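You operate a simulated robot arm through the tools that you are given. There is no shell and no other tool.

You run a simulated two-armed robot. Do the job below in one go: nothing can be reset, and whatever is moved stays where it is left.

JOB
Take the measuring cylinder with the largest size on its label from the bench in front of the hot plates and put it on the chiller end of the long bench. Push the oven kit drawer shut. Pick up the blue-footed cylinder with one hand, pass it to the other hand and put it on the top of the steel trolley. Turn the stirrer two knob to 5. Fetch the white cloth and set it on the grey tray. Take the yellow-footed cylinder and leave it on top of the green-footed cylinder. Push the tubing drawer shut. Pull the sliding door one open. Any order will do. Set down upright: measuring cylinder, blue-footed cylinder, yellow-footed cylinder.

Only the result counts: the job must be done as asked and must still hold three seconds after the hand-in. Knocking over, shifting, dropping, spilling or breaking anything else fails it. Flat cloth is picked up by pressing the open fingertips on it (5 to 10 N) and closing them slowly along it; thin cloth reads only 2 to 8 mm in the jaws.

ROBOT AND FRAMES
Two 7-joint arms with two-finger parallel grippers on one trunk, on a base that drives. Base frame: it is fixed to the floor where the robot stands at the start and does not move with it; the origin is under the middle of the robot, x ahead of it, y to its left, z up. Readings come in mm, degrees, newtons and seconds.
The left shoulder is at the start at [-92, 119, 825], the right one opposite. With the tool pointing down near the work surface each hand reaches from about 100 to 560 mm from the robot's upright axis, wherever it stands, measured 20 degrees to its own side. Places, roughly: blue-footed cylinder [0, -3250, 1250]; chiller end of the long bench (20x29 cm) [-1660, -880, 800]; green-footed cylinder [-250, -3500, 1250]; grey tray (23x16x3 cm) [-900, 1400, 500]; measuring cylinder [-1250, -2500, 1000]; oven kit drawer [300, -2600, 700]; sliding door one [-500, 1300, 400]; stirrer two knob [1800, -1700, 900]; top of the steel trolley [100, -1300, 800]; tubing drawer [1200, 600, 700]; white cloth (10x7x3 cm) [1200, -2500, 900]; yellow-footed cylinder [0, -3500, 1250]. Payload 3.43 kg a hand.
The tool frame of a hand sits at the grasp point between the pads (the TCP): z along the fingers, y along the line on which they close. The tips reach 30 mm beyond it. The gripper opens to 94 mm. The fingers are 28 mm wide and 10 mm thick; the gripper's body (50 by 96 mm) begins 55 mm behind the TCP.
Orientation is told as [roll, pitch, yaw] about the base's x, y, z axes, in that order, counted from this pose: with the fingers straight down and closing along the base's y, the tool's x points along the base's -x, its y along +y and its z along -z.

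CONTROLS
- The arms move only by the tool servo_tool. It takes "left_targets", "right_targets" or both (then of equal length, played together; a hand with none holds still); each is a list of rows, each an object of numbers (a shift or turn left out is 0, a gripper value left out holds the last): "tx", "ty", "tz": the shift along the base's x, y, z in mm; "ax", "ay", "az": the turn, a rotation vector about the base's x, y, z in degrees; "jaw": the finger opening in mm, from 0 to 94. In form: [{"tx": .., "ty": .., "tz": .., "ax": .., "ay": .., "az": .., "jaw": ..}, ...]. A call has 1 to 20 rows; each row is the pose to reach, as a shift and turn from the pose commanded when the call began. Rows are played at 5 a second. More than 50 mm and 8.6 degrees between two rows, or a gripper value outside its range, and nothing of the call is played. Where a pose cannot be reached the arm comes as near as it can. A force on the tool above 40 N (or 10 N above the force at the start of the call, whichever is more), or a blocked arm, ends the call early, and 0.2 s more pass. The fingers move at their own pace (about 153 mm/s each) and stop on an object; they squeeze with about 40 N. The grip force told is the motor's: it shows also when the fingers shut on nothing. Time passes only in rows, and 0.2 s behind the last, so rows that repeat a pose let the fingers close. The reply holds the time, the measured pose of the TCP, the force on the tool along the base axes, the opening and the grip force, in the units named above and with some noise, with the torque about the TCP (base axes, N m) and any sound that the robot's microphone picked up, and new pictures: "show" is both (left out), scene, wrist or none (wrist: the cameras of the hands that moved).
- Cameras (640 x 400 px; columns grow to the right, rows downward): "scene" is now at [43.9, 11.7, 1547.7]; the picture's right is [0.13, -0.99, 0.00], its down [-0.61, -0.08, -0.79] and it looks along [0.78, 0.10, -0.61] (base axes); focal length 266 px, centre (320, 200). "left" rides on the left gripper at [76, -14, -102] in its tool frame; the picture's right is [0.18, 0.98, 0.00], its down [-0.75, 0.14, -0.64] and it looks along [-0.63, 0.12, 0.77] (tool axes); focal length 243 px, centre (320, 200). "right" rides on the right gripper at [76, 14, -102] in its tool frame; the picture's right is [-0.18, 0.98, 0.00], its down [-0.75, -0.14, -0.64] and it looks along [-0.63, -0.12, 0.77] (tool axes); focal length 243 px, centre (320, 200).
- slide_trunk(by): slides the trunk up (or, below 0, down) by that many mm; the arms and the scene camera ride with it, the base frame stays. It gives what a move gives, with no picture.
- steer(legs): drives the robot by 1 to 6 legs, each [ahead, left, turn to the left] in mm, mm and degrees, along the robot's own axes; the way and the turn of a leg run together, so that a leg with both is an arc; at most 1500 mm and 180 degrees a leg. The arms and the cameras ride along, it lands a little off, and it stops where it bumps. It gives what a move gives, and a new picture of the scene camera.
- turn_head(pan, tilt): turns the head with the scene camera to pan (to the left, within 143 degrees either way) and tilt (down, from -29 to 69), counted from straight ahead of the robot. It gives what a move gives, and a new picture of the scene camera.
- measure_at(camera, pixels): for up to 12 pixels [column, row] of the newest picture of that camera ("zoom" is the newest enlarged one), the place [x, y, z] in the base frame of the surface seen there, good to about 2 mm. The clock stands still meanwhile.
- close_up(camera, box): a new picture of the part [left, top, right, bottom] of that camera's present view, enlarged. The clock stands still meanwhile.
- job_done(): hands the job in; it is judged then, once.

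Leave the grippers open and the arms clear of the work at the hand-in unless told otherwise.

The tools are called after "Emit:" by a JSON object that holds its "name" and its "arguments". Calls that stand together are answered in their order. servo_tool: Moves the arms, as the interface text tells. Its arguments: {"type":"object","properties":{"left_targets":{"type":"array","items":{"type":"object","properties":{"tx":{"type":"number"},"ty":{"type":"number"},"tz":{"type":"number"},"ax":{"type":"number"},"ay":{"type":"number"},"az":{"type":"number"},"jaw":{"type":"number"}}}},"right_targets":{"type":"array","items":{"type":"object","properties":{"tx":{"type":"number"},"ty":{"type":"number"},"tz":{"type":"number"},"ax":{"type":"number"},"ay":{"type":"number"},"az":{"type":"number"},"jaw":{"type":"number"}}}},"show":{"type":"string","enum":["both","scene","wrist","none"]}},"required":[]} The other tools are called the same way: slide_trunk (by) slides the trunk up or down; steer (legs) drives the base; turn_head (pan, tilt) turns the head that bears the scene camera; measure_at (camera, pixels) gives the place of the surface under pixels of a picture; close_up (camera, box) takes an enlarged picture of a part of a camera's view; job_done () hands the job in.

At the start:

```text
time_s: 0.0
left_position: [338.3, 130.4, 1092.5]
left_ee_rot: [0.0, -0.1, 0.0]
left_force: [-0.1, -0.6, 0.0]
left_wrist_torque: [-0.01, -0.01, -0.04]
left_gripper_width: 93.8
left_finger_force: 0.1
right_position: [263.3, -139.3, 1079.4]
right_ee_rot: [0.0, 0.1, 0.0]
right_force: [-0.6, 0.0, -0.1]
right_wrist_torque: [0.0, 0.0, 0.0]
right_gripper_width: 94.0
right_finger_force: 0.0
trunk travel left (down, up): [-250.0, 85.0]
robot x, y, heading: [-3.3, 3.5, -0.0]
head pan, tilt: [7.5, 37.8]
```

scene: 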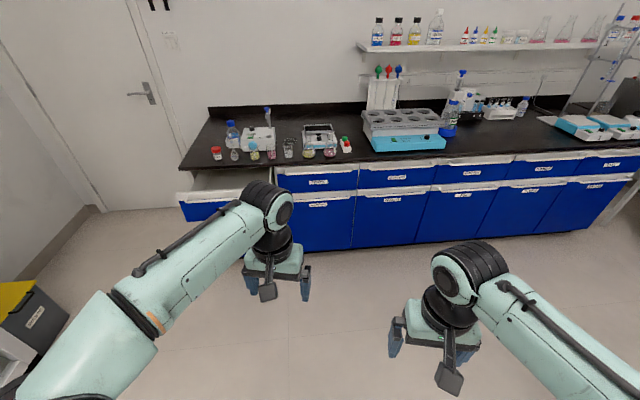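
right: 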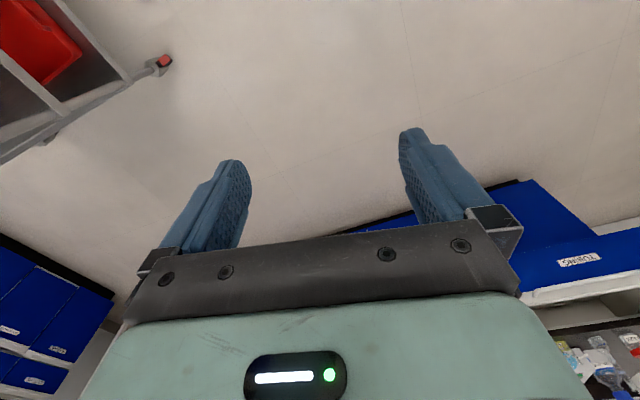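
left: 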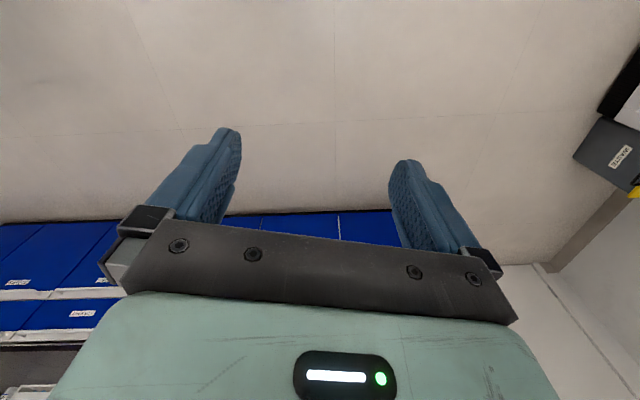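

I see a bench ahead with an open drawer at about (215,195), which is probably the tubing drawer. I'll look around with the head before moving.

Emit:
{"name": "close_up", "arguments": {"camera": "scene", "box": [160, 90, 400, 240]}}

Emit:
{"name": "measure_at", "arguments": {"camera": "scene", "pixels": [[205, 212], [180, 195], [240, 180], [300, 180], [300, 170], [215, 170], [400, 230], [320, 160], [205, 204], [226, 192]]}}

Emit:
{"name": "turn_head", "arguments": {"pan": -60, "tilt": 25}}

Emit:
{"name": "turn_head", "arguments": {"pan": -120, "tilt": 25}}

Emit:
{"name": "turn_head", "arguments": {"pan": 80, "tilt": 30}}

Emit:
{"name": "turn_head", "arguments": {"pan": 140, "tilt": 30}}

```text
2.67 times, centred on (280, 165) of scene
```

zoom: 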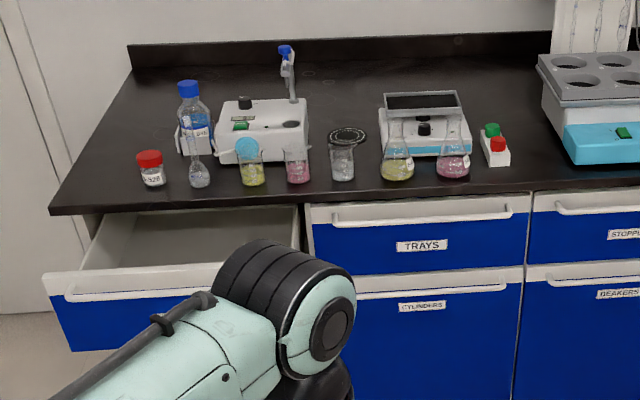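

```text
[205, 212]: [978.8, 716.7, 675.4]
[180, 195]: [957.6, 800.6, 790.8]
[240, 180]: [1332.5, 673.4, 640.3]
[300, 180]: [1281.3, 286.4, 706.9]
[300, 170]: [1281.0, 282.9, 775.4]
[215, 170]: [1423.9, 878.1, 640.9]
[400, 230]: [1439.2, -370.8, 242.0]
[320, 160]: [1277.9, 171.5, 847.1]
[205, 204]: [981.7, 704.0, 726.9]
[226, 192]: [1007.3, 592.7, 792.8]
```

```text
time_s: 1.4
left_position: [338.7, 131.5, 1092.8]
left_ee_rot: [0.0, -0.1, 0.0]
left_force: [0.6, -1.0, 0.4]
left_wrist_torque: [0.0, 0.02, 0.0]
left_gripper_width: 94.2
left_finger_force: 0.1
right_position: [262.6, -139.1, 1078.7]
right_ee_rot: [0.0, 0.0, 0.0]
right_force: [-0.4, -0.7, 0.5]
right_wrist_torque: [-0.02, -0.02, 0.01]
right_gripper_width: 94.0
right_finger_force: 0.1
trunk travel left (down, up): [-250.0, 85.0]
robot x, y, heading: [0.2, -1.0, -0.1]
head pan, tilt: [-60.0, 25.0]
```

scene: 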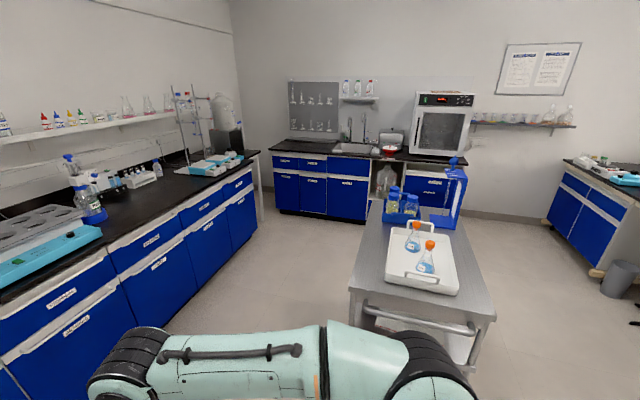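

```text
time_s: 2.7
left_position: [338.9, 131.3, 1093.3]
left_ee_rot: [0.0, 0.0, 0.0]
left_force: [-0.2, -0.4, -0.2]
left_wrist_torque: [0.01, 0.01, -0.01]
left_gripper_width: 94.1
left_finger_force: 0.0
right_position: [261.4, -138.8, 1079.8]
right_ee_rot: [0.0, 0.2, 0.0]
right_force: [0.3, 0.1, -0.2]
right_wrist_torque: [0.02, -0.01, 0.01]
right_gripper_width: 93.8
right_finger_force: 0.0
trunk travel left (down, up): [-250.0, 85.0]
robot x, y, heading: [-1.8, 0.8, -0.1]
head pan, tilt: [-120.0, 25.0]
```

scene: 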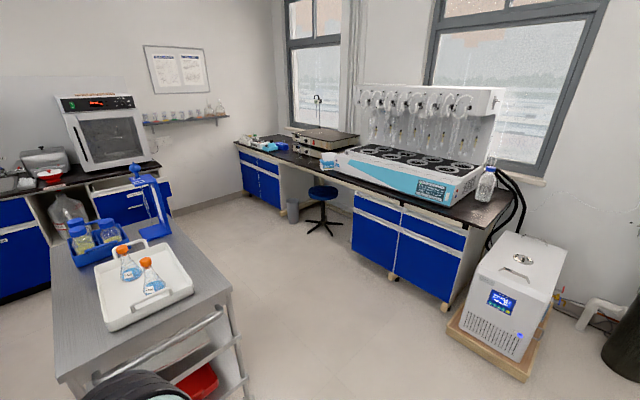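

```text
time_s: 5.6
left_position: [337.9, 131.6, 1091.3]
left_ee_rot: [0.0, 0.0, 0.0]
left_force: [-0.1, 0.6, -0.2]
left_wrist_torque: [0.03, 0.02, 0.02]
left_gripper_width: 94.1
left_finger_force: 0.1
right_position: [263.2, -139.2, 1078.3]
right_ee_rot: [-0.1, -0.1, 0.1]
right_force: [-0.3, -0.3, 0.4]
right_wrist_torque: [-0.01, 0.01, 0.0]
right_gripper_width: 94.2
right_finger_force: 0.0
trunk travel left (down, up): [-250.0, 85.0]
robot x, y, heading: [0.3, -2.5, -0.3]
head pan, tilt: [80.0, 30.0]
```

scene: 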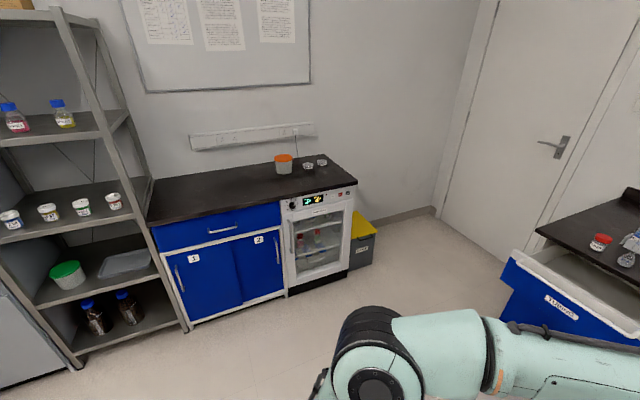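

```text
time_s: 6.9
left_position: [339.7, 130.7, 1092.5]
left_ee_rot: [0.0, 0.0, -0.1]
left_force: [0.7, 0.2, -0.4]
left_wrist_torque: [-0.02, 0.03, 0.02]
left_gripper_width: 93.6
left_finger_force: 0.2
right_position: [262.0, -139.3, 1078.2]
right_ee_rot: [0.0, 0.1, -0.1]
right_force: [-0.3, 0.0, -0.1]
right_wrist_torque: [0.03, 0.01, -0.03]
right_gripper_width: 94.0
right_finger_force: 0.1
trunk travel left (down, up): [-250.0, 85.0]
robot x, y, heading: [-2.2, 3.6, 0.1]
head pan, tilt: [140.0, 30.0]
```

scene: 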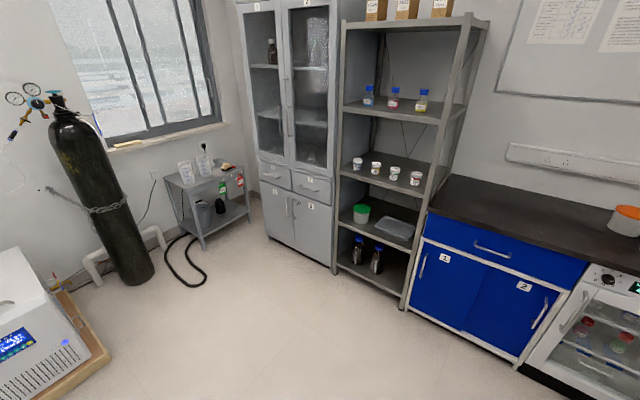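

The tools run in order. I've found the drawers, the sliding cabinet (doors 1 and 2), the shelf and the trolley. The tubing drawer comes first, so I'll point the head at it.

Emit:
{"name": "turn_head", "arguments": {"pan": 42, "tilt": 35}}

```text
time_s: 8.7
left_position: [338.9, 131.9, 1093.4]
left_ee_rot: [0.0, 0.0, 0.0]
left_force: [-0.1, -0.6, 0.5]
left_wrist_torque: [0.02, 0.0, 0.04]
left_gripper_width: 94.0
left_finger_force: 0.1
right_position: [262.9, -139.0, 1079.2]
right_ee_rot: [0.0, 0.0, 0.0]
right_force: [-0.3, 0.5, -0.2]
right_wrist_torque: [0.01, 0.01, 0.01]
right_gripper_width: 94.0
right_finger_force: 0.0
trunk travel left (down, up): [-250.0, 85.0]
robot x, y, heading: [0.3, -3.9, -0.2]
head pan, tilt: [42.0, 35.0]
```

scene: 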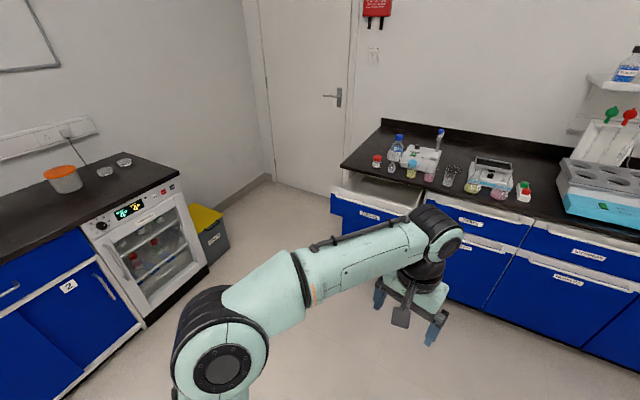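

Emit:
{"name": "close_up", "arguments": {"camera": "scene", "box": [310, 160, 470, 260]}}

Emit:
{"name": "measure_at", "arguments": {"camera": "scene", "pixels": [[335, 200], [372, 215], [335, 188], [400, 215], [424, 208], [345, 225], [432, 203], [333, 210]]}}

```text
4.00 times, centred on (390, 210) of scene
```

zoom: 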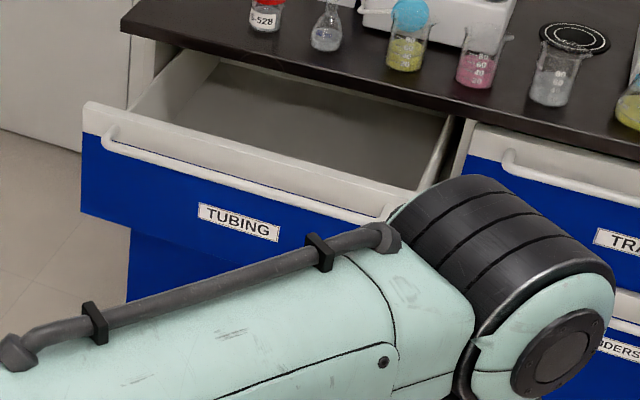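

```text
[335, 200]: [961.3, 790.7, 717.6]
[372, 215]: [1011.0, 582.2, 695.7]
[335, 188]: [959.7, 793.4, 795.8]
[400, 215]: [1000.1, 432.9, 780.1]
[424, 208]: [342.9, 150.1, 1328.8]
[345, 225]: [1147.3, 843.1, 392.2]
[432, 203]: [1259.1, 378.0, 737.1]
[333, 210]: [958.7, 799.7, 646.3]
```

The bench is rotated about 13.5° and the tubing drawer front is pulled out about 190 mm. I'll drive in front of the drawer and turn 13.5° left.

Emit:
{"name": "steer", "arguments": {"legs": [[610, 384, 0], [0, 0, 13.5]]}}

Emit:
{"name": "turn_head", "arguments": {"pan": 20, "tilt": 55}}

```text
time_s: 13.4
left_position: [914.1, 591.6, 1092.4]
left_ee_rot: [0.1, 0.1, 13.5]
left_force: [0.1, -1.1, -0.3]
left_wrist_torque: [0.02, 0.03, 0.03]
left_gripper_width: 94.1
left_finger_force: 0.1
right_position: [903.2, 312.0, 1079.6]
right_ee_rot: [0.0, 0.1, 13.5]
right_force: [-0.1, -0.4, -0.1]
right_wrist_torque: [0.0, 0.0, 0.0]
right_gripper_width: 93.8
right_finger_force: 0.1
trunk travel left (down, up): [-250.0, 85.0]
robot x, y, heading: [614.6, 384.2, 13.9]
head pan, tilt: [42.0, 35.0]
```

scene: 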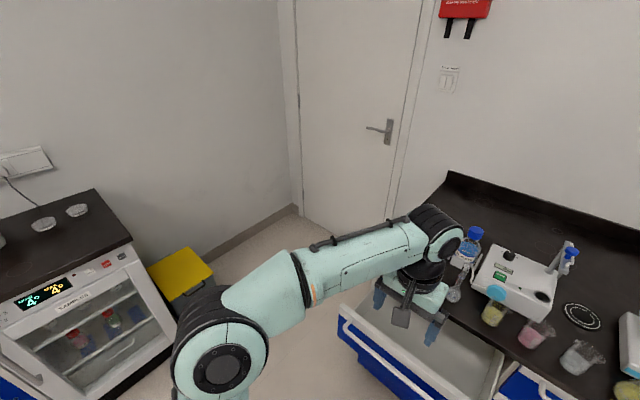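

```text
time_s: 14.3
left_position: [915.0, 592.1, 1092.8]
left_ee_rot: [0.0, -0.1, 13.5]
left_force: [-0.5, 0.6, 0.7]
left_wrist_torque: [-0.04, -0.03, 0.02]
left_gripper_width: 94.1
left_finger_force: 0.2
right_position: [903.9, 311.5, 1079.2]
right_ee_rot: [0.0, 0.0, 13.5]
right_force: [-0.2, 0.1, 0.8]
right_wrist_torque: [0.0, 0.03, 0.0]
right_gripper_width: 94.0
right_finger_force: 0.0
trunk travel left (down, up): [-250.0, 85.0]
robot x, y, heading: [611.5, 384.7, 13.6]
head pan, tilt: [20.0, 55.0]
```

scene: 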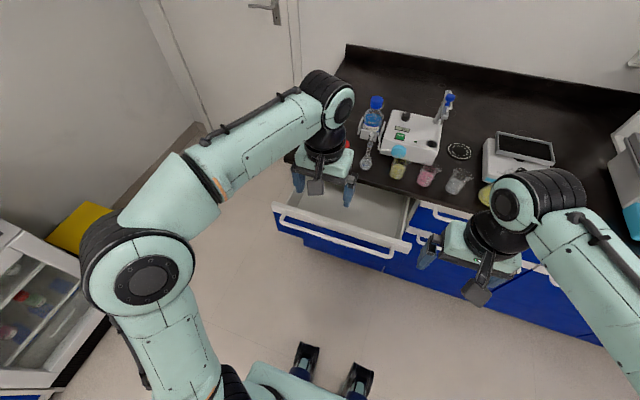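

The left hand hangs over the drawer area. I'll measure the drawer front and handle at (335,230) in this picture.

Emit:
{"name": "measure_at", "arguments": {"camera": "scene", "pixels": [[275, 210], [340, 238], [335, 232], [400, 247], [390, 256], [280, 218], [334, 245], [370, 245], [330, 190], [405, 205]]}}

Emit:
{"name": "close_up", "arguments": {"camera": "scene", "box": [260, 150, 440, 270]}}

```text
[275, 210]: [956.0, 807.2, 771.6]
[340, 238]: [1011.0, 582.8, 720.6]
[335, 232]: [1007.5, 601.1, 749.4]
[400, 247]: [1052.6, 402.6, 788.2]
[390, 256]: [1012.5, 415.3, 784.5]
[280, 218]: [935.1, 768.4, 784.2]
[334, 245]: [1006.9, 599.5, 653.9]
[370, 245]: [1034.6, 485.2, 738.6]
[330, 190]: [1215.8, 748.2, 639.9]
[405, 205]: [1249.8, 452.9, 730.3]
```

```text
3.33 times, centred on (350, 210) of scene
```

zoom: 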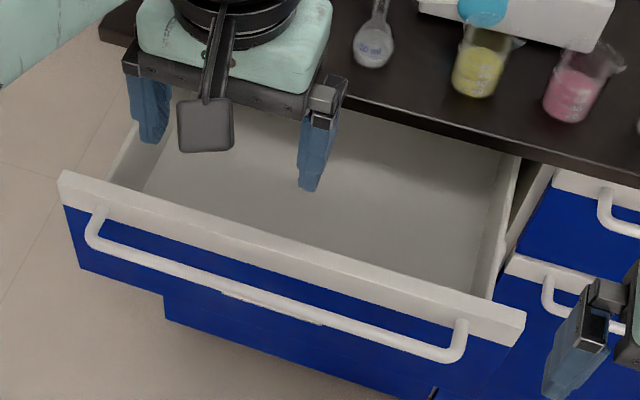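

The drawer front runs at z 640–800, with a handle bar at z≈785 sticking out about 35 mm. I'll close the left fingers, tilt them 60° forward and lower them to z≈705. That lets the tips push the front below the handle.

Emit:
{"name": "servo_tool", "arguments": {"left_targets": [{"tz": -40, "ax": 1.6, "ay": -6.5, "jaw": 0}, {"tz": -80, "ax": 3.2, "ay": -13}, {"tz": -120, "ax": 4.7, "ay": -19.4}, {"tz": -160, "ax": 6.3, "ay": -26}, {"tz": -200, "ax": 7.9, "ay": -32.4}, {"tz": -240, "ax": 9.5, "ay": -38.9}, {"tz": -280, "ax": 11, "ay": -45.4}, {"tz": -320, "ax": 12.6, "ay": -51.8}, {"tz": -355, "ax": 14.2, "ay": -58.3}, {"tz": -390, "ax": 14.2, "ay": -58.3}, {"tz": -390, "ax": 14.2, "ay": -58.3}]}}

```text
time_s: 16.7
left_position: [913.7, 568.2, 731.7]
left_ee_rot: [-2.3, -54.3, 15.9]
left_force: [0.5, -0.6, -0.4]
left_wrist_torque: [-0.01, -0.03, -0.01]
left_gripper_width: 0.1
left_finger_force: 33.1
left hand out of reach, approached as far as the arm can: row 9, 10, 11
right_position: [902.8, 311.7, 1080.2]
right_ee_rot: [0.0, 0.0, 13.5]
right_force: [-0.2, 0.1, 0.0]
right_wrist_torque: [-0.03, -0.01, -0.03]
right_gripper_width: 94.3
right_finger_force: 0.1
trunk travel left (down, up): [-250.0, 85.0]
robot x, y, heading: [616.5, 383.3, 13.5]
head pan, tilt: [20.0, 55.0]
```

scene: 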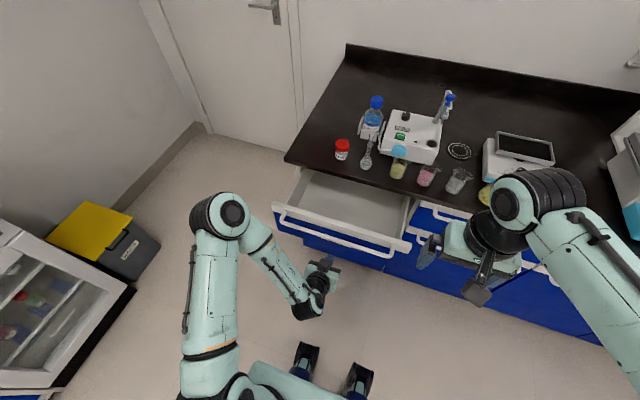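
left: 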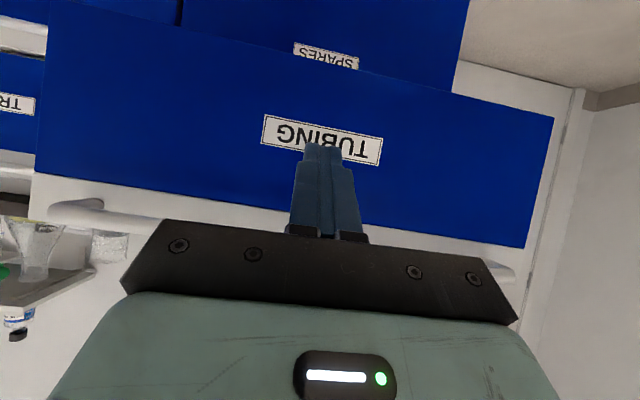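

The hand is at z 732, tilted 54°, in front of the "TUBING" label. I'll slide the trunk down 30 mm and then push forward along the drawer's axis.

Emit:
{"name": "slide_trunk", "arguments": {"by": -30}}

Emit:
{"name": "servo_tool", "arguments": {"left_targets": [{"tx": 29, "ty": 7}, {"tx": 58, "ty": 14}, {"tx": 78, "ty": 19}, {"tx": 97, "ty": 23}, {"tx": 117, "ty": 28}, {"tx": 136, "ty": 33}, {"tx": 156, "ty": 37}]}}

```text
time_s: 17.5
left_position: [915.9, 567.3, 702.1]
left_ee_rot: [-2.1, -54.3, 15.6]
left_force: [0.3, 0.6, 0.3]
left_wrist_torque: [-0.03, -0.02, -0.02]
left_gripper_width: 0.2
left_finger_force: 32.3
right_position: [904.3, 311.1, 1049.7]
right_ee_rot: [0.0, 0.1, 13.5]
right_force: [-0.6, 0.2, -0.1]
right_wrist_torque: [-0.01, 0.01, -0.02]
right_gripper_width: 93.9
right_finger_force: 0.0
trunk travel left (down, up): [-220.0, 115.0]
robot x, y, heading: [615.8, 385.1, 13.3]
head pan, tilt: [20.0, 55.0]
```

```text
time_s: 19.1
left_position: [1072.9, 605.2, 700.7]
left_ee_rot: [-2.1, -54.3, 15.6]
left_force: [0.9, 0.5, 0.2]
left_wrist_torque: [0.0, -0.01, 0.02]
left_gripper_width: 0.2
left_finger_force: 33.5
right_position: [903.4, 310.8, 1048.3]
right_ee_rot: [0.0, 0.0, 13.6]
right_force: [-0.3, 0.3, 0.1]
right_wrist_torque: [0.01, 0.02, -0.01]
right_gripper_width: 94.0
right_finger_force: 0.1
trunk travel left (down, up): [-220.0, 115.0]
robot x, y, heading: [615.9, 387.5, 13.3]
head pan, tilt: [20.0, 55.0]
```

scene: 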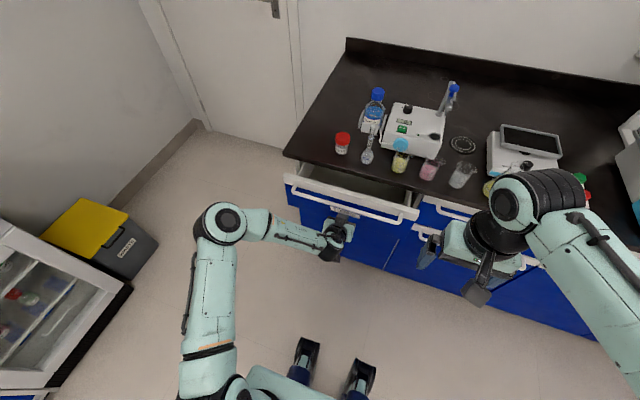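
left: 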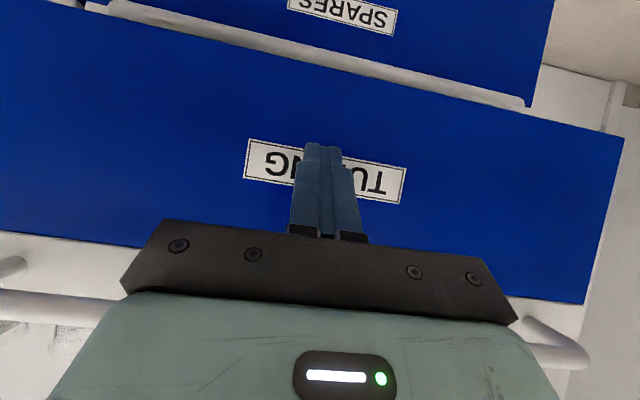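

The drawer is sliding in with almost no force. I'll keep pushing.

Emit:
{"name": "servo_tool", "arguments": {"left_targets": [{"tx": 19, "ty": 5}, {"tx": 39, "ty": 9}, {"tx": 58, "ty": 14}, {"tx": 73, "ty": 18}, {"tx": 87, "ty": 21}, {"tx": 97, "ty": 23}, {"tx": 107, "ty": 26}, {"tx": 117, "ty": 28}]}}

```text
time_s: 20.4
left_position: [1163.6, 628.2, 701.2]
left_ee_rot: [-2.0, -54.1, 15.7]
left_force: [-13.4, -1.0, 6.8]
left_wrist_torque: [0.12, -0.1, 0.04]
left_gripper_width: 0.0
left_finger_force: 33.0
right_position: [903.1, 312.0, 1049.1]
right_ee_rot: [0.1, -0.1, 13.5]
right_force: [-0.1, 0.5, -0.2]
right_wrist_torque: [-0.01, 0.04, 0.0]
right_gripper_width: 94.1
right_finger_force: 0.1
trunk travel left (down, up): [-220.0, 115.0]
robot x, y, heading: [614.0, 383.0, 13.3]
head pan, tilt: [20.0, 55.0]
stopped in row 6 (left hand): the force on the tool passed its limit at 48 N (the readings are from after the stop); the commanded pose is now the measured one
```

scene: 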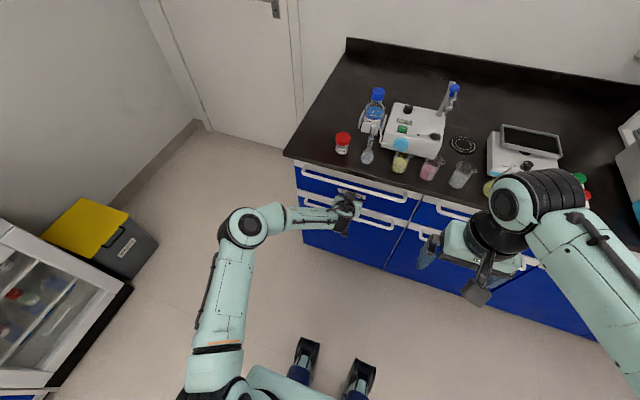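
left: 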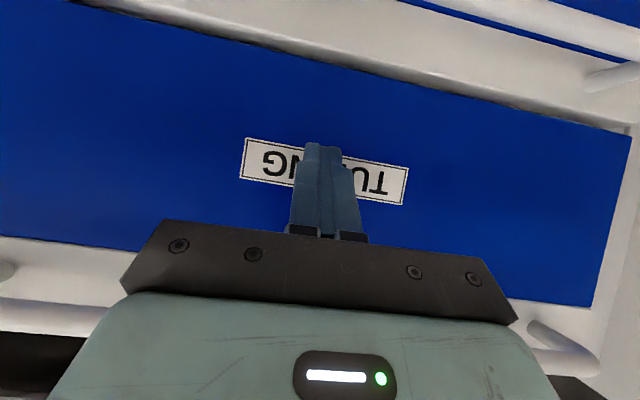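

It stopped hard at 48 N, so the drawer is probably shut. I'll check it against the neighbouring drawer's front.

Emit:
{"name": "close_up", "arguments": {"camera": "scene", "box": [280, 140, 480, 270]}}

Emit:
{"name": "measure_at", "arguments": {"camera": "scene", "pixels": [[300, 165], [305, 178], [410, 198], [425, 205], [390, 203], [303, 198], [330, 185], [440, 215]]}}

```text
3.08 times, centred on (380, 205) of scene
```

zoom: 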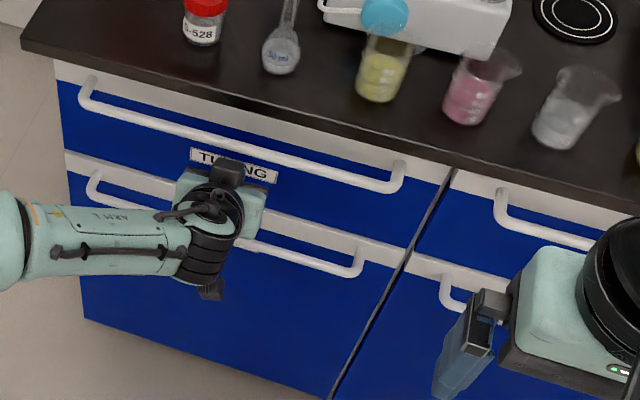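

```text
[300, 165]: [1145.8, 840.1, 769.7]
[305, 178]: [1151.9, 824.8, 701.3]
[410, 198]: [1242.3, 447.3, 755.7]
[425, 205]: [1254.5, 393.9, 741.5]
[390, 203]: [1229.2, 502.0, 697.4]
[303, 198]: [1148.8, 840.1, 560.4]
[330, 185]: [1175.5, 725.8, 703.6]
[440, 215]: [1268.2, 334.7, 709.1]
```

The front is level with its neighbours, so the tubing drawer is shut. I'll draw the left arm back and up, then look at the sliding-door cabinet.

Emit:
{"name": "servo_tool", "arguments": {"left_targets": [{"tx": -39, "ty": -9}, {"tx": -78, "ty": -19}, {"tx": -117, "ty": -28}, {"tx": -156, "ty": -37}, {"tx": -195, "ty": -47}, {"tx": -234, "ty": -56}, {"tx": -234, "ty": -56, "tz": 50}, {"tx": -234, "ty": -56, "tz": 100}, {"tx": -234, "ty": -56, "tz": 150}], "show": "none"}}

Emit:
{"name": "steer", "arguments": {"legs": [[-500, 0, 76.5]]}}

Emit:
{"name": "turn_head", "arguments": {"pan": 20, "tilt": 40}}

```text
time_s: 22.4
left_position: [930.6, 570.8, 852.4]
left_ee_rot: [-2.0, -54.0, 15.7]
left_force: [0.3, -0.5, 0.2]
left_wrist_torque: [-0.01, -0.01, 0.0]
left_gripper_width: 0.0
left_finger_force: 32.6
right_position: [903.0, 311.5, 1048.7]
right_ee_rot: [0.1, 0.0, 13.6]
right_force: [-0.1, 0.2, -0.3]
right_wrist_torque: [0.0, 0.02, 0.02]
right_gripper_width: 94.0
right_finger_force: 0.0
trunk travel left (down, up): [-220.0, 115.0]
robot x, y, heading: [611.8, 378.7, 13.5]
head pan, tilt: [20.0, 55.0]
```

```text
time_s: 26.1
left_position: [209.6, 357.8, 853.1]
left_ee_rot: [-2.1, -54.1, 91.5]
left_force: [-0.1, -1.7, 0.9]
left_wrist_torque: [0.01, 0.01, 0.0]
left_gripper_width: 0.1
left_finger_force: 33.2
right_position: [452.6, 266.1, 1048.9]
right_ee_rot: [-0.1, 0.0, 89.3]
right_force: [-0.1, 0.0, -0.3]
right_wrist_torque: [0.02, 0.01, 0.0]
right_gripper_width: 94.1
right_finger_force: 0.1
trunk travel left (down, up): [-220.0, 115.0]
robot x, y, heading: [312.6, 5.5, 89.3]
head pan, tilt: [20.0, 55.0]
cut short: leg 1
```

scene: 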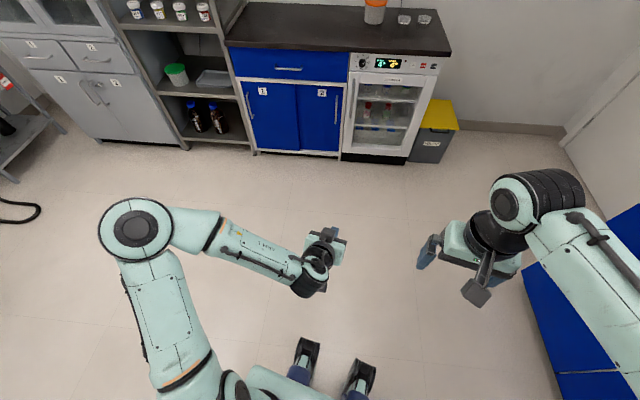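

```text
time_s: 26.9
left_position: [209.6, 356.6, 854.1]
left_ee_rot: [-2.1, -54.2, 91.5]
left_force: [-0.7, 0.2, -0.4]
left_wrist_torque: [-0.03, -0.01, 0.01]
left_gripper_width: 0.0
left_finger_force: 32.7
right_position: [454.8, 265.5, 1048.5]
right_ee_rot: [0.1, 0.0, 89.4]
right_force: [-0.6, 0.2, 0.1]
right_wrist_torque: [0.04, 0.0, 0.01]
right_gripper_width: 94.0
right_finger_force: 0.2
trunk travel left (down, up): [-220.0, 115.0]
robot x, y, heading: [309.8, 8.8, 89.1]
head pan, tilt: [20.0, 40.0]
```

scene: 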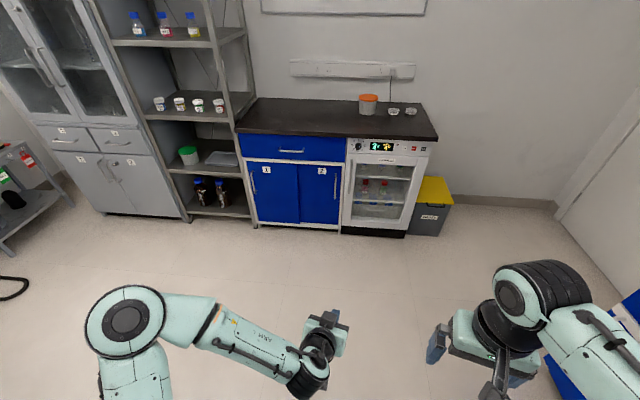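

The leg was cut short near its end. I'll look behind toward the trolley to check that nothing was bumped.

Emit:
{"name": "turn_head", "arguments": {"pan": -143, "tilt": 45}}

Emit:
{"name": "turn_head", "arguments": {"pan": 143, "tilt": 45}}

```text
time_s: 29.4
left_position: [209.4, 357.2, 853.7]
left_ee_rot: [-2.1, -54.1, 91.4]
left_force: [-0.5, -0.1, 0.5]
left_wrist_torque: [0.01, 0.03, 0.03]
left_gripper_width: 0.0
left_finger_force: 32.6
right_position: [453.7, 265.6, 1049.5]
right_ee_rot: [0.0, 0.0, 89.3]
right_force: [0.0, 0.1, 0.2]
right_wrist_torque: [-0.03, -0.01, 0.01]
right_gripper_width: 94.2
right_finger_force: 0.1
trunk travel left (down, up): [-220.0, 115.0]
robot x, y, heading: [312.5, 5.6, 89.3]
head pan, tilt: [-143.0, 45.0]
```

scene: 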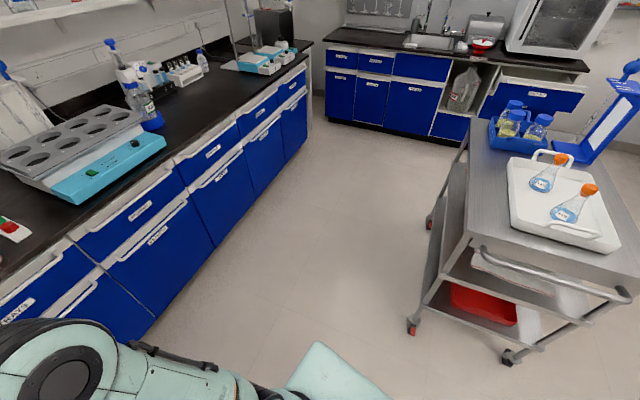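

```text
time_s: 33.3
left_position: [207.8, 356.8, 853.6]
left_ee_rot: [-2.0, -54.1, 91.5]
left_force: [-0.7, -0.1, 0.6]
left_wrist_torque: [0.02, -0.02, -0.02]
left_gripper_width: 0.1
left_finger_force: 33.4
right_position: [454.0, 266.1, 1049.4]
right_ee_rot: [0.1, 0.0, 89.3]
right_force: [-0.2, -0.2, -0.2]
right_wrist_torque: [0.01, 0.0, 0.0]
right_gripper_width: 94.1
right_finger_force: 0.1
trunk travel left (down, up): [-220.0, 115.0]
robot x, y, heading: [314.6, 7.6, 89.6]
head pan, tilt: [143.0, 45.0]
```

scene: 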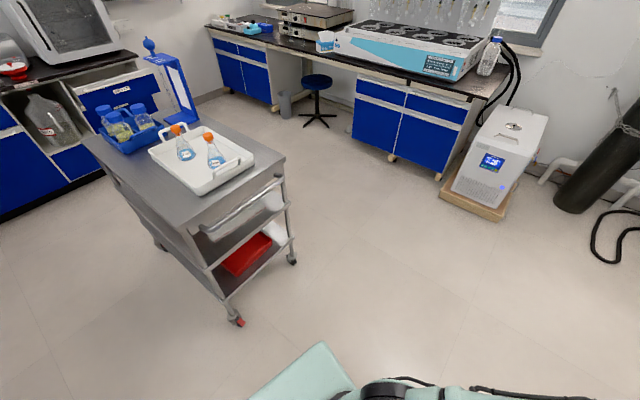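

Nothing touched the trolley. I'll measure the trolley here for later planning, then turn back to the cabinet.

Emit:
{"name": "measure_at", "arguments": {"camera": "scene", "pixels": [[85, 138], [186, 220], [283, 157], [250, 215], [200, 230], [240, 322], [175, 195], [130, 165], [205, 210], [100, 95], [330, 50], [480, 95]]}}

Emit:
{"name": "turn_head", "arguments": {"pan": 28, "tilt": 40}}

Emit:
{"name": "close_up", "arguments": {"camera": "scene", "box": [200, 120, 420, 257]}}

```text
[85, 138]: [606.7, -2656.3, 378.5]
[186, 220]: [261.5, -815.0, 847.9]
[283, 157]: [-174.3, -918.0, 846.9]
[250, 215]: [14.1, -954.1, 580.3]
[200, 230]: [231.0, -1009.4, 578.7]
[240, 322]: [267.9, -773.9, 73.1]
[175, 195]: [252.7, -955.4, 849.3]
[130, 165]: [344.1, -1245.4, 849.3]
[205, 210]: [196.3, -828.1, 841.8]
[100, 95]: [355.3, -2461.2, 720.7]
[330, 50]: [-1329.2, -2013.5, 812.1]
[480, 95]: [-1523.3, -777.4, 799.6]
```

```text
time_s: 35.3
left_position: [208.3, 356.9, 853.7]
left_ee_rot: [-2.1, -54.0, 91.4]
left_force: [-0.5, -0.4, -0.8]
left_wrist_torque: [-0.02, 0.02, 0.03]
left_gripper_width: 0.0
left_finger_force: 32.7
right_position: [454.2, 265.6, 1048.7]
right_ee_rot: [0.1, 0.0, 89.3]
right_force: [0.1, 0.4, -0.5]
right_wrist_torque: [-0.04, -0.03, -0.01]
right_gripper_width: 93.8
right_finger_force: 0.0
trunk travel left (down, up): [-220.0, 115.0]
robot x, y, heading: [313.2, 1.1, 89.3]
head pan, tilt: [28.0, 40.0]
```

scene: 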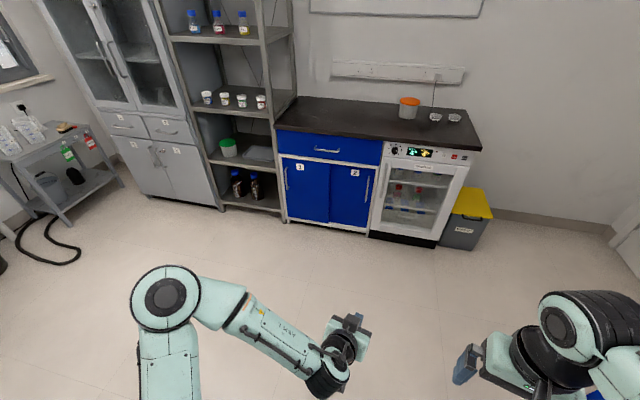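

```text
2.91 times, centred on (310, 188) of scene
```

zoom: 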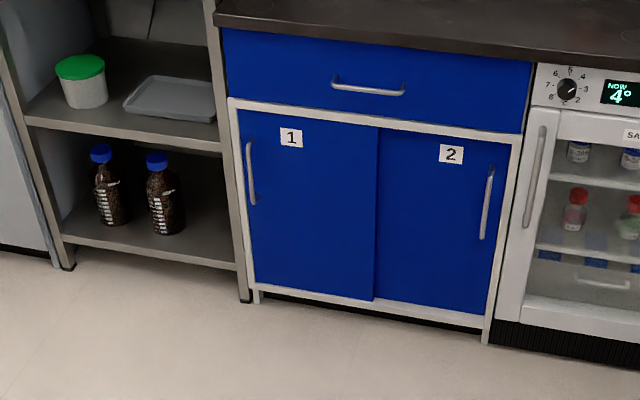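

I'll measure the door handles and both door faces in the zoom picture.

Emit:
{"name": "measure_at", "arguments": {"camera": "zoom", "pixels": [[249, 170], [252, 200], [248, 148], [300, 220], [260, 280], [430, 220], [355, 280], [395, 290], [488, 205], [237, 200], [372, 200], [180, 95]]}}

```text
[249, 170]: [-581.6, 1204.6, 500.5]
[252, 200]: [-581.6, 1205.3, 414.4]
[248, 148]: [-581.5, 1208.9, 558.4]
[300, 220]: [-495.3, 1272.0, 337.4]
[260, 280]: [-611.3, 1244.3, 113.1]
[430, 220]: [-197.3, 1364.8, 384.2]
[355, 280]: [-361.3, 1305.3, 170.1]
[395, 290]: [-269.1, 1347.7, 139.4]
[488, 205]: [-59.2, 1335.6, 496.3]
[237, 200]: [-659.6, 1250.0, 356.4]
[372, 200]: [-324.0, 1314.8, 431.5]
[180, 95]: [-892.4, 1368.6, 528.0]
```

Door 1 lies in front of door 2, and the cabinet is turned about 13.7°. The door 1 handle is a vertical bar at [-581, 1205, 400–560]. I'll drive square to the cabinet and lower the trunk.

Emit:
{"name": "steer", "arguments": {"legs": [[0, 0, 14.4], [860, 334, 0]]}}

Emit:
{"name": "slide_trunk", "arguments": {"by": -215}}

Emit:
{"name": "turn_head", "arguments": {"pan": 10, "tilt": 55}}

```text
time_s: 40.8
left_position: [-395.6, 1050.7, 853.3]
left_ee_rot: [-2.1, -54.1, 106.1]
left_force: [0.5, -0.4, -0.7]
left_wrist_torque: [0.01, 0.02, 0.04]
left_gripper_width: 0.0
left_finger_force: 33.1
right_position: [-137.2, 1025.9, 1048.8]
right_ee_rot: [0.0, 0.0, 104.0]
right_force: [-0.3, -0.2, 0.5]
right_wrist_torque: [0.0, 0.0, 0.03]
right_gripper_width: 93.9
right_finger_force: 0.1
trunk travel left (down, up): [-220.0, 115.0]
robot x, y, heading: [-203.9, 735.7, 104.0]
head pan, tilt: [28.0, 40.0]
```

scene: 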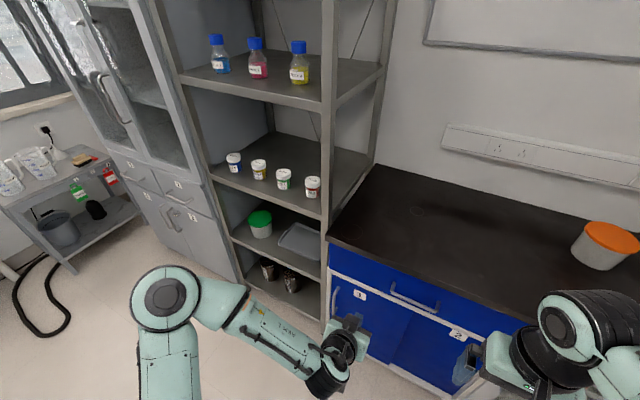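

```text
time_s: 43.1
left_position: [-396.6, 1050.7, 638.8]
left_ee_rot: [-2.1, -54.2, 106.0]
left_force: [-0.5, -0.5, 0.7]
left_wrist_torque: [0.01, -0.02, 0.0]
left_gripper_width: 0.0
left_finger_force: 33.0
right_position: [-136.3, 1024.2, 834.8]
right_ee_rot: [0.0, -0.1, 104.0]
right_force: [-1.0, -0.6, 0.5]
right_wrist_torque: [0.04, -0.02, 0.02]
right_gripper_width: 94.0
right_finger_force: 0.2
trunk travel left (down, up): [-5.0, 330.0]
robot x, y, heading: [-206.3, 737.8, 104.0]
head pan, tilt: [28.0, 40.0]
```

```text
time_s: 43.9
left_position: [-396.3, 1051.2, 637.9]
left_ee_rot: [-2.1, -54.1, 106.1]
left_force: [0.4, -0.1, 0.6]
left_wrist_torque: [0.04, -0.02, -0.01]
left_gripper_width: 0.2
left_finger_force: 33.0
right_position: [-137.0, 1025.1, 833.8]
right_ee_rot: [0.0, 0.1, 104.0]
right_force: [0.1, 0.3, 0.2]
right_wrist_torque: [0.04, 0.01, 0.03]
right_gripper_width: 94.1
right_finger_force: 0.1
trunk travel left (down, up): [-5.0, 330.0]
robot x, y, heading: [-204.9, 738.4, 104.0]
head pan, tilt: [10.0, 55.0]
```

scene: 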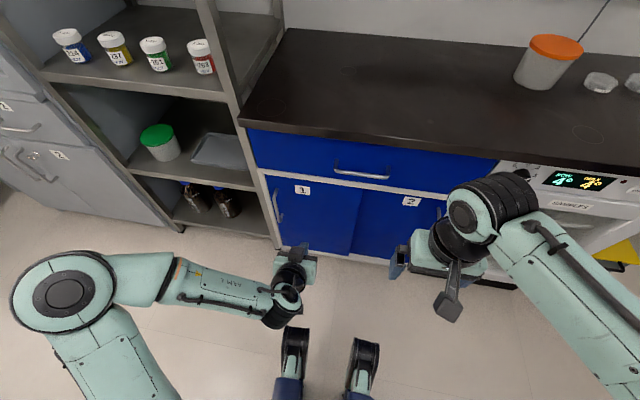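

The handle is about 544 mm ahead and 252 mm to the left of the robot. I'll level the left hand, open it, and place it 110 mm short of the handle at z 480.

Emit:
{"name": "servo_tool", "arguments": {"left_targets": [{"tx": -26, "ty": 8, "tz": -26, "ax": 5.8, "ay": 1.5, "jaw": 60}, {"tx": -53, "ty": 16, "tz": -53, "ax": 11.6, "ay": 2.9}, {"tx": -79, "ty": 24, "tz": -79, "ax": 17.4, "ay": 4.4}, {"tx": -105, "ty": 31, "tz": -105, "ax": 23.2, "ay": 5.8}, {"tx": -132, "ty": 39, "tz": -132, "ax": 29, "ay": 7.3}, {"tx": -158, "ty": 47, "tz": -158, "ax": 34.9, "ay": 8.7}, {"tx": -158, "ty": 47, "tz": -158, "ax": 34.9, "ay": 8.7}]}}

```text
time_s: 45.5
left_position: [-647.2, 1102.0, 530.8]
left_ee_rot: [-29.1, -88.2, 129.6]
left_force: [2.7, -0.2, -3.8]
left_wrist_torque: [0.28, 0.07, 0.14]
left_gripper_width: 60.2
left_finger_force: 0.2
left hand out of reach, approached as far as the arm can: row 2, 3, 4, 5, 6, 7
right_position: [-136.9, 1024.4, 834.0]
right_ee_rot: [0.0, 0.0, 104.1]
right_force: [0.0, 0.2, 0.8]
right_wrist_torque: [0.03, -0.01, 0.0]
right_gripper_width: 94.0
right_finger_force: 0.0
trunk travel left (down, up): [-5.0, 330.0]
robot x, y, heading: [-207.3, 738.0, 104.3]
head pan, tilt: [10.0, 55.0]
```

scene: 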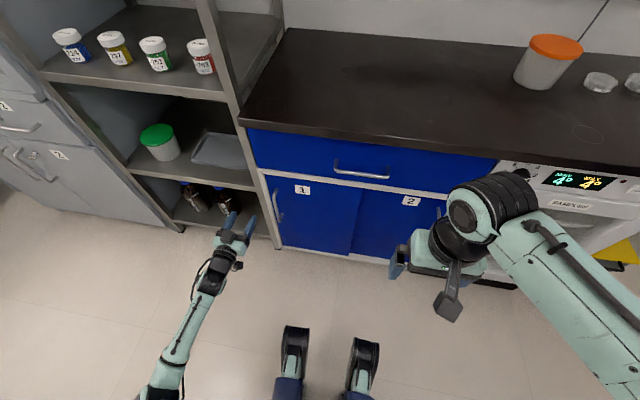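
left: 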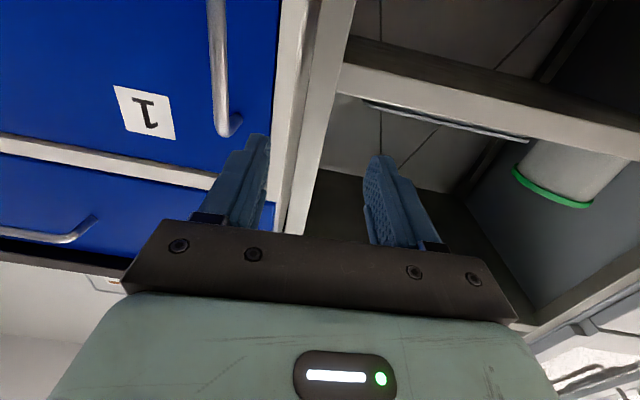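

The arm took another elbow posture and stopped short, at [-647,1102,531]. I'll send a hold row to see where the commanded pose sits.

Emit:
{"name": "servo_tool", "arguments": {"left_targets": [{"tz": 0}, {"tz": 0}], "show": "none"}}

```text
time_s: 46.1
left_position: [-646.4, 1100.3, 531.3]
left_ee_rot: [-41.4, -88.1, 141.8]
left_force: [-0.4, -0.5, -0.3]
left_wrist_torque: [0.0, 0.02, 0.01]
left_gripper_width: 60.1
left_finger_force: 0.1
right_position: [-137.3, 1025.3, 834.0]
right_ee_rot: [0.0, 0.0, 104.0]
right_force: [-0.9, -0.5, 0.0]
right_wrist_torque: [-0.01, -0.01, -0.01]
right_gripper_width: 94.0
right_finger_force: 0.0
trunk travel left (down, up): [-5.0, 330.0]
robot x, y, heading: [-209.1, 735.7, 104.0]
head pan, tilt: [10.0, 55.0]
```

The commanded pose has become the measured one. The fingers are horizontal at heading about 100°, which will do. I'll move right about 84 mm and down 25 mm to line up with the handle.

Emit:
{"name": "servo_tool", "arguments": {"left_targets": [{"tx": 28, "ty": 0, "tz": -8}, {"tx": 56, "ty": 1, "tz": -16}, {"tx": 84, "ty": 2, "tz": -25}, {"tx": 84, "ty": 2, "tz": -25}]}}

```text
time_s: 47.1
left_position: [-623.9, 1101.3, 528.7]
left_ee_rot: [-28.5, -87.2, 126.8]
left_force: [0.3, -0.5, -0.2]
left_wrist_torque: [0.0, 0.02, -0.02]
left_gripper_width: 60.0
left_finger_force: 0.0
left hand out of reach, approached as far as the arm can: row 1, 2, 3, 4
right_position: [-137.2, 1025.1, 833.5]
right_ee_rot: [0.0, 0.0, 104.0]
right_force: [-0.3, -0.8, 1.0]
right_wrist_torque: [-0.02, -0.01, 0.01]
right_gripper_width: 93.8
right_finger_force: 0.0
trunk travel left (down, up): [-5.0, 330.0]
robot x, y, heading: [-207.6, 735.4, 104.1]
head pan, tilt: [10.0, 55.0]
```

scene: 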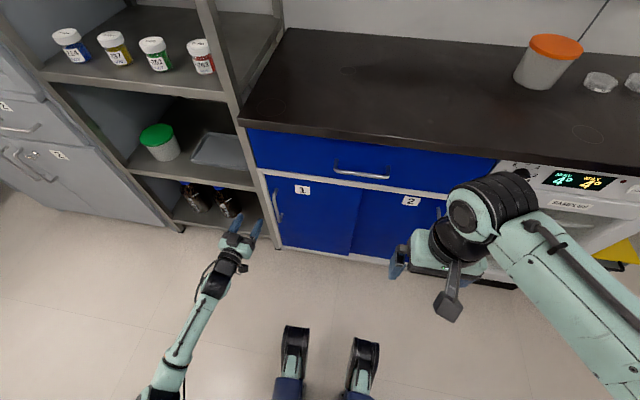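
left: 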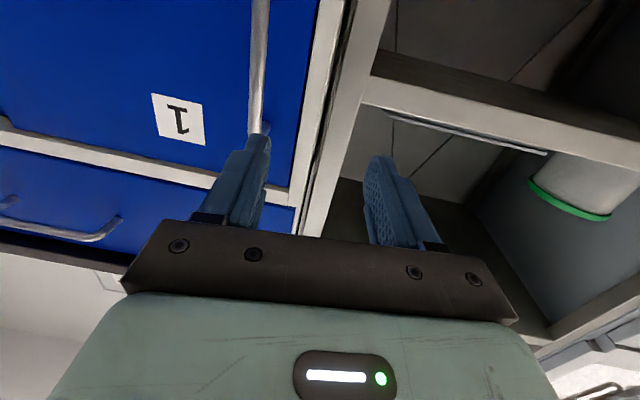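

The folded arm is too close for a level hand. I'll back the base up 110 mm so the arm can extend, and shift it right 20 mm.

Emit:
{"name": "steer", "arguments": {"legs": [[-110, -20, 0]]}}

Emit:
{"name": "servo_tool", "arguments": {"left_targets": [{"tz": 0}]}}

```text
time_s: 48.4
left_position: [-578.7, 999.4, 529.2]
left_ee_rot: [-28.5, -87.2, 126.6]
left_force: [0.2, -0.6, -0.1]
left_wrist_torque: [0.01, -0.04, 0.01]
left_gripper_width: 60.1
left_finger_force: 0.0
right_position: [-88.6, 921.2, 832.4]
right_ee_rot: [0.0, 0.0, 103.8]
right_force: [-0.2, -0.3, 0.3]
right_wrist_torque: [0.01, 0.03, 0.01]
right_gripper_width: 93.9
right_finger_force: 0.0
trunk travel left (down, up): [-5.0, 330.0]
robot x, y, heading: [-161.6, 634.3, 103.6]
head pan, tilt: [10.0, 55.0]
```

scene: 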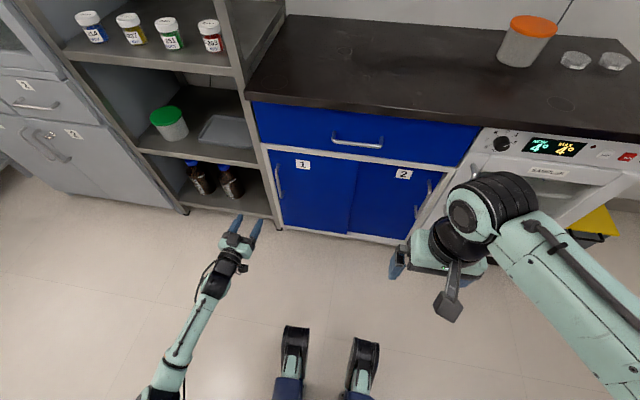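

```text
time_s: 48.8
left_position: [-576.1, 999.9, 529.7]
left_ee_rot: [-28.3, -87.3, 126.5]
left_force: [0.3, 0.5, 0.1]
left_wrist_torque: [0.02, 0.03, 0.01]
left_gripper_width: 60.0
left_finger_force: 0.1
right_position: [-88.7, 922.0, 834.0]
right_ee_rot: [0.0, 0.0, 103.9]
right_force: [-0.2, 0.3, -0.3]
right_wrist_torque: [0.01, 0.0, 0.0]
right_gripper_width: 94.0
right_finger_force: 0.0
trunk travel left (down, up): [-5.0, 330.0]
robot x, y, heading: [-162.8, 636.3, 103.7]
head pan, tilt: [10.0, 55.0]
```

scene: 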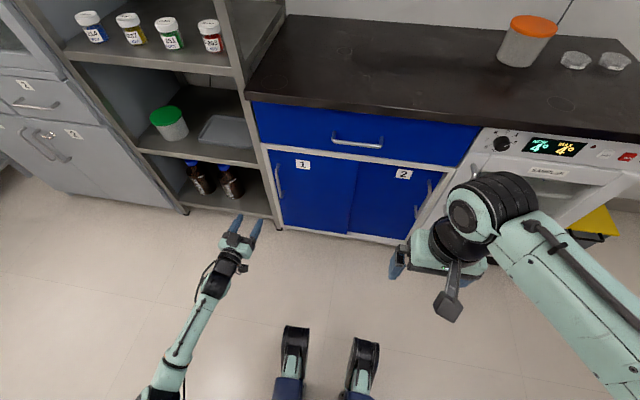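
left: 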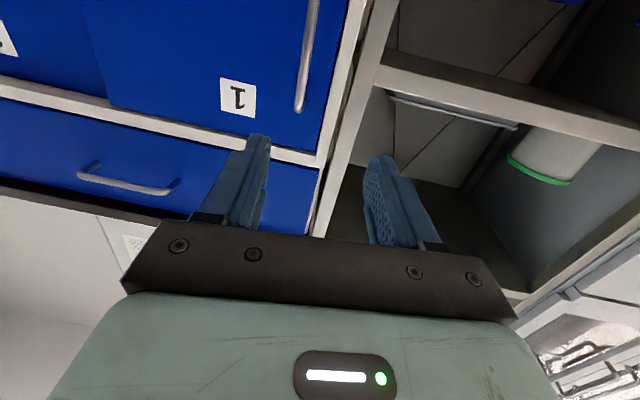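

The hand is now 205 mm short of the handle. I'll extend, drop to z≈500 and correct the heading to 104°.

Emit:
{"name": "servo_tool", "arguments": {"left_targets": [{"tx": 7, "ty": 33, "tz": -10, "az": 2}, {"tx": 14, "ty": 66, "tz": -20, "az": 4}, {"tx": 20, "ty": 98, "tz": -30, "az": 5.5}, {"tx": 20, "ty": 98, "tz": -30, "az": 5.5}]}}

```text
time_s: 49.8
left_position: [-603.9, 1107.0, 517.5]
left_ee_rot: [-24.5, -86.5, 126.6]
left_force: [-0.6, -0.4, -0.8]
left_wrist_torque: [0.03, 0.0, -0.03]
left_gripper_width: 59.9
left_finger_force: 0.1
left hand out of reach, approached as far as the arm can: row 1, 2, 3, 4
right_position: [-90.4, 919.7, 833.5]
right_ee_rot: [0.1, 0.1, 103.9]
right_force: [-0.1, 0.4, 0.7]
right_wrist_torque: [-0.03, -0.01, 0.02]
right_gripper_width: 94.1
right_finger_force: 0.0
trunk travel left (down, up): [-5.0, 330.0]
robot x, y, heading: [-162.3, 634.0, 103.9]
head pan, tilt: [10.0, 55.0]
```

scene: 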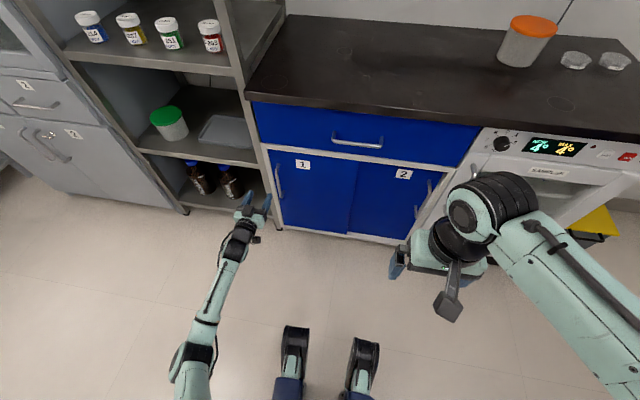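
left: 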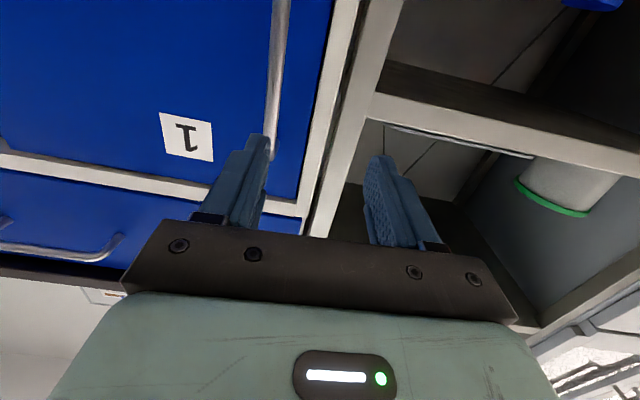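

The wrist won't level out here. A 60° tilt is enough to straddle a vertical bar, so I'll ease the tilt while lining up.

Emit:
{"name": "servo_tool", "arguments": {"left_targets": [{"tx": 12, "ty": -2, "tz": -3, "ax": -7.2, "ay": -1.8, "az": 0.5}, {"tx": 24, "ty": -4, "tz": -6, "ax": -14.5, "ay": -3.6, "az": 1}, {"tx": 36, "ty": -6, "tz": -9, "ax": -21.8, "ay": -5.4, "az": 1.5}, {"tx": 48, "ty": -7, "tz": -12, "ax": -29, "ay": -7.3, "az": 2}, {"tx": 48, "ty": -7, "tz": -12, "ax": -29, "ay": -7.3, "az": 2}]}}

```text
time_s: 51.0
left_position: [-555.6, 1099.5, 503.9]
left_ee_rot: [-1.5, -57.5, 107.7]
left_force: [-0.5, -0.5, -0.2]
left_wrist_torque: [-0.01, 0.04, 0.01]
left_gripper_width: 60.3
left_finger_force: 0.0
left hand out of reach, approached as far as the arm can: row 1
right_position: [-89.5, 919.9, 833.0]
right_ee_rot: [0.0, 0.0, 103.8]
right_force: [0.3, -0.1, 0.4]
right_wrist_torque: [0.01, 0.01, -0.01]
right_gripper_width: 94.1
right_finger_force: 0.0
trunk travel left (down, up): [-5.0, 330.0]
robot x, y, heading: [-161.5, 632.7, 104.0]
head pan, tilt: [10.0, 55.0]
```

scene: 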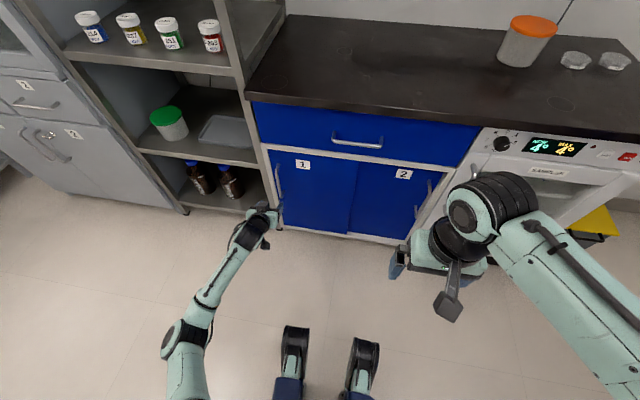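
left: 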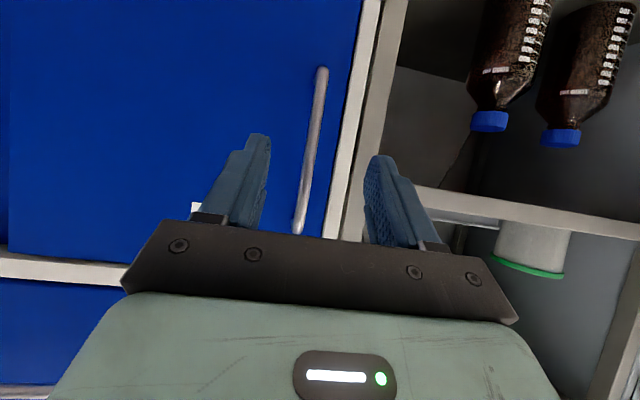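

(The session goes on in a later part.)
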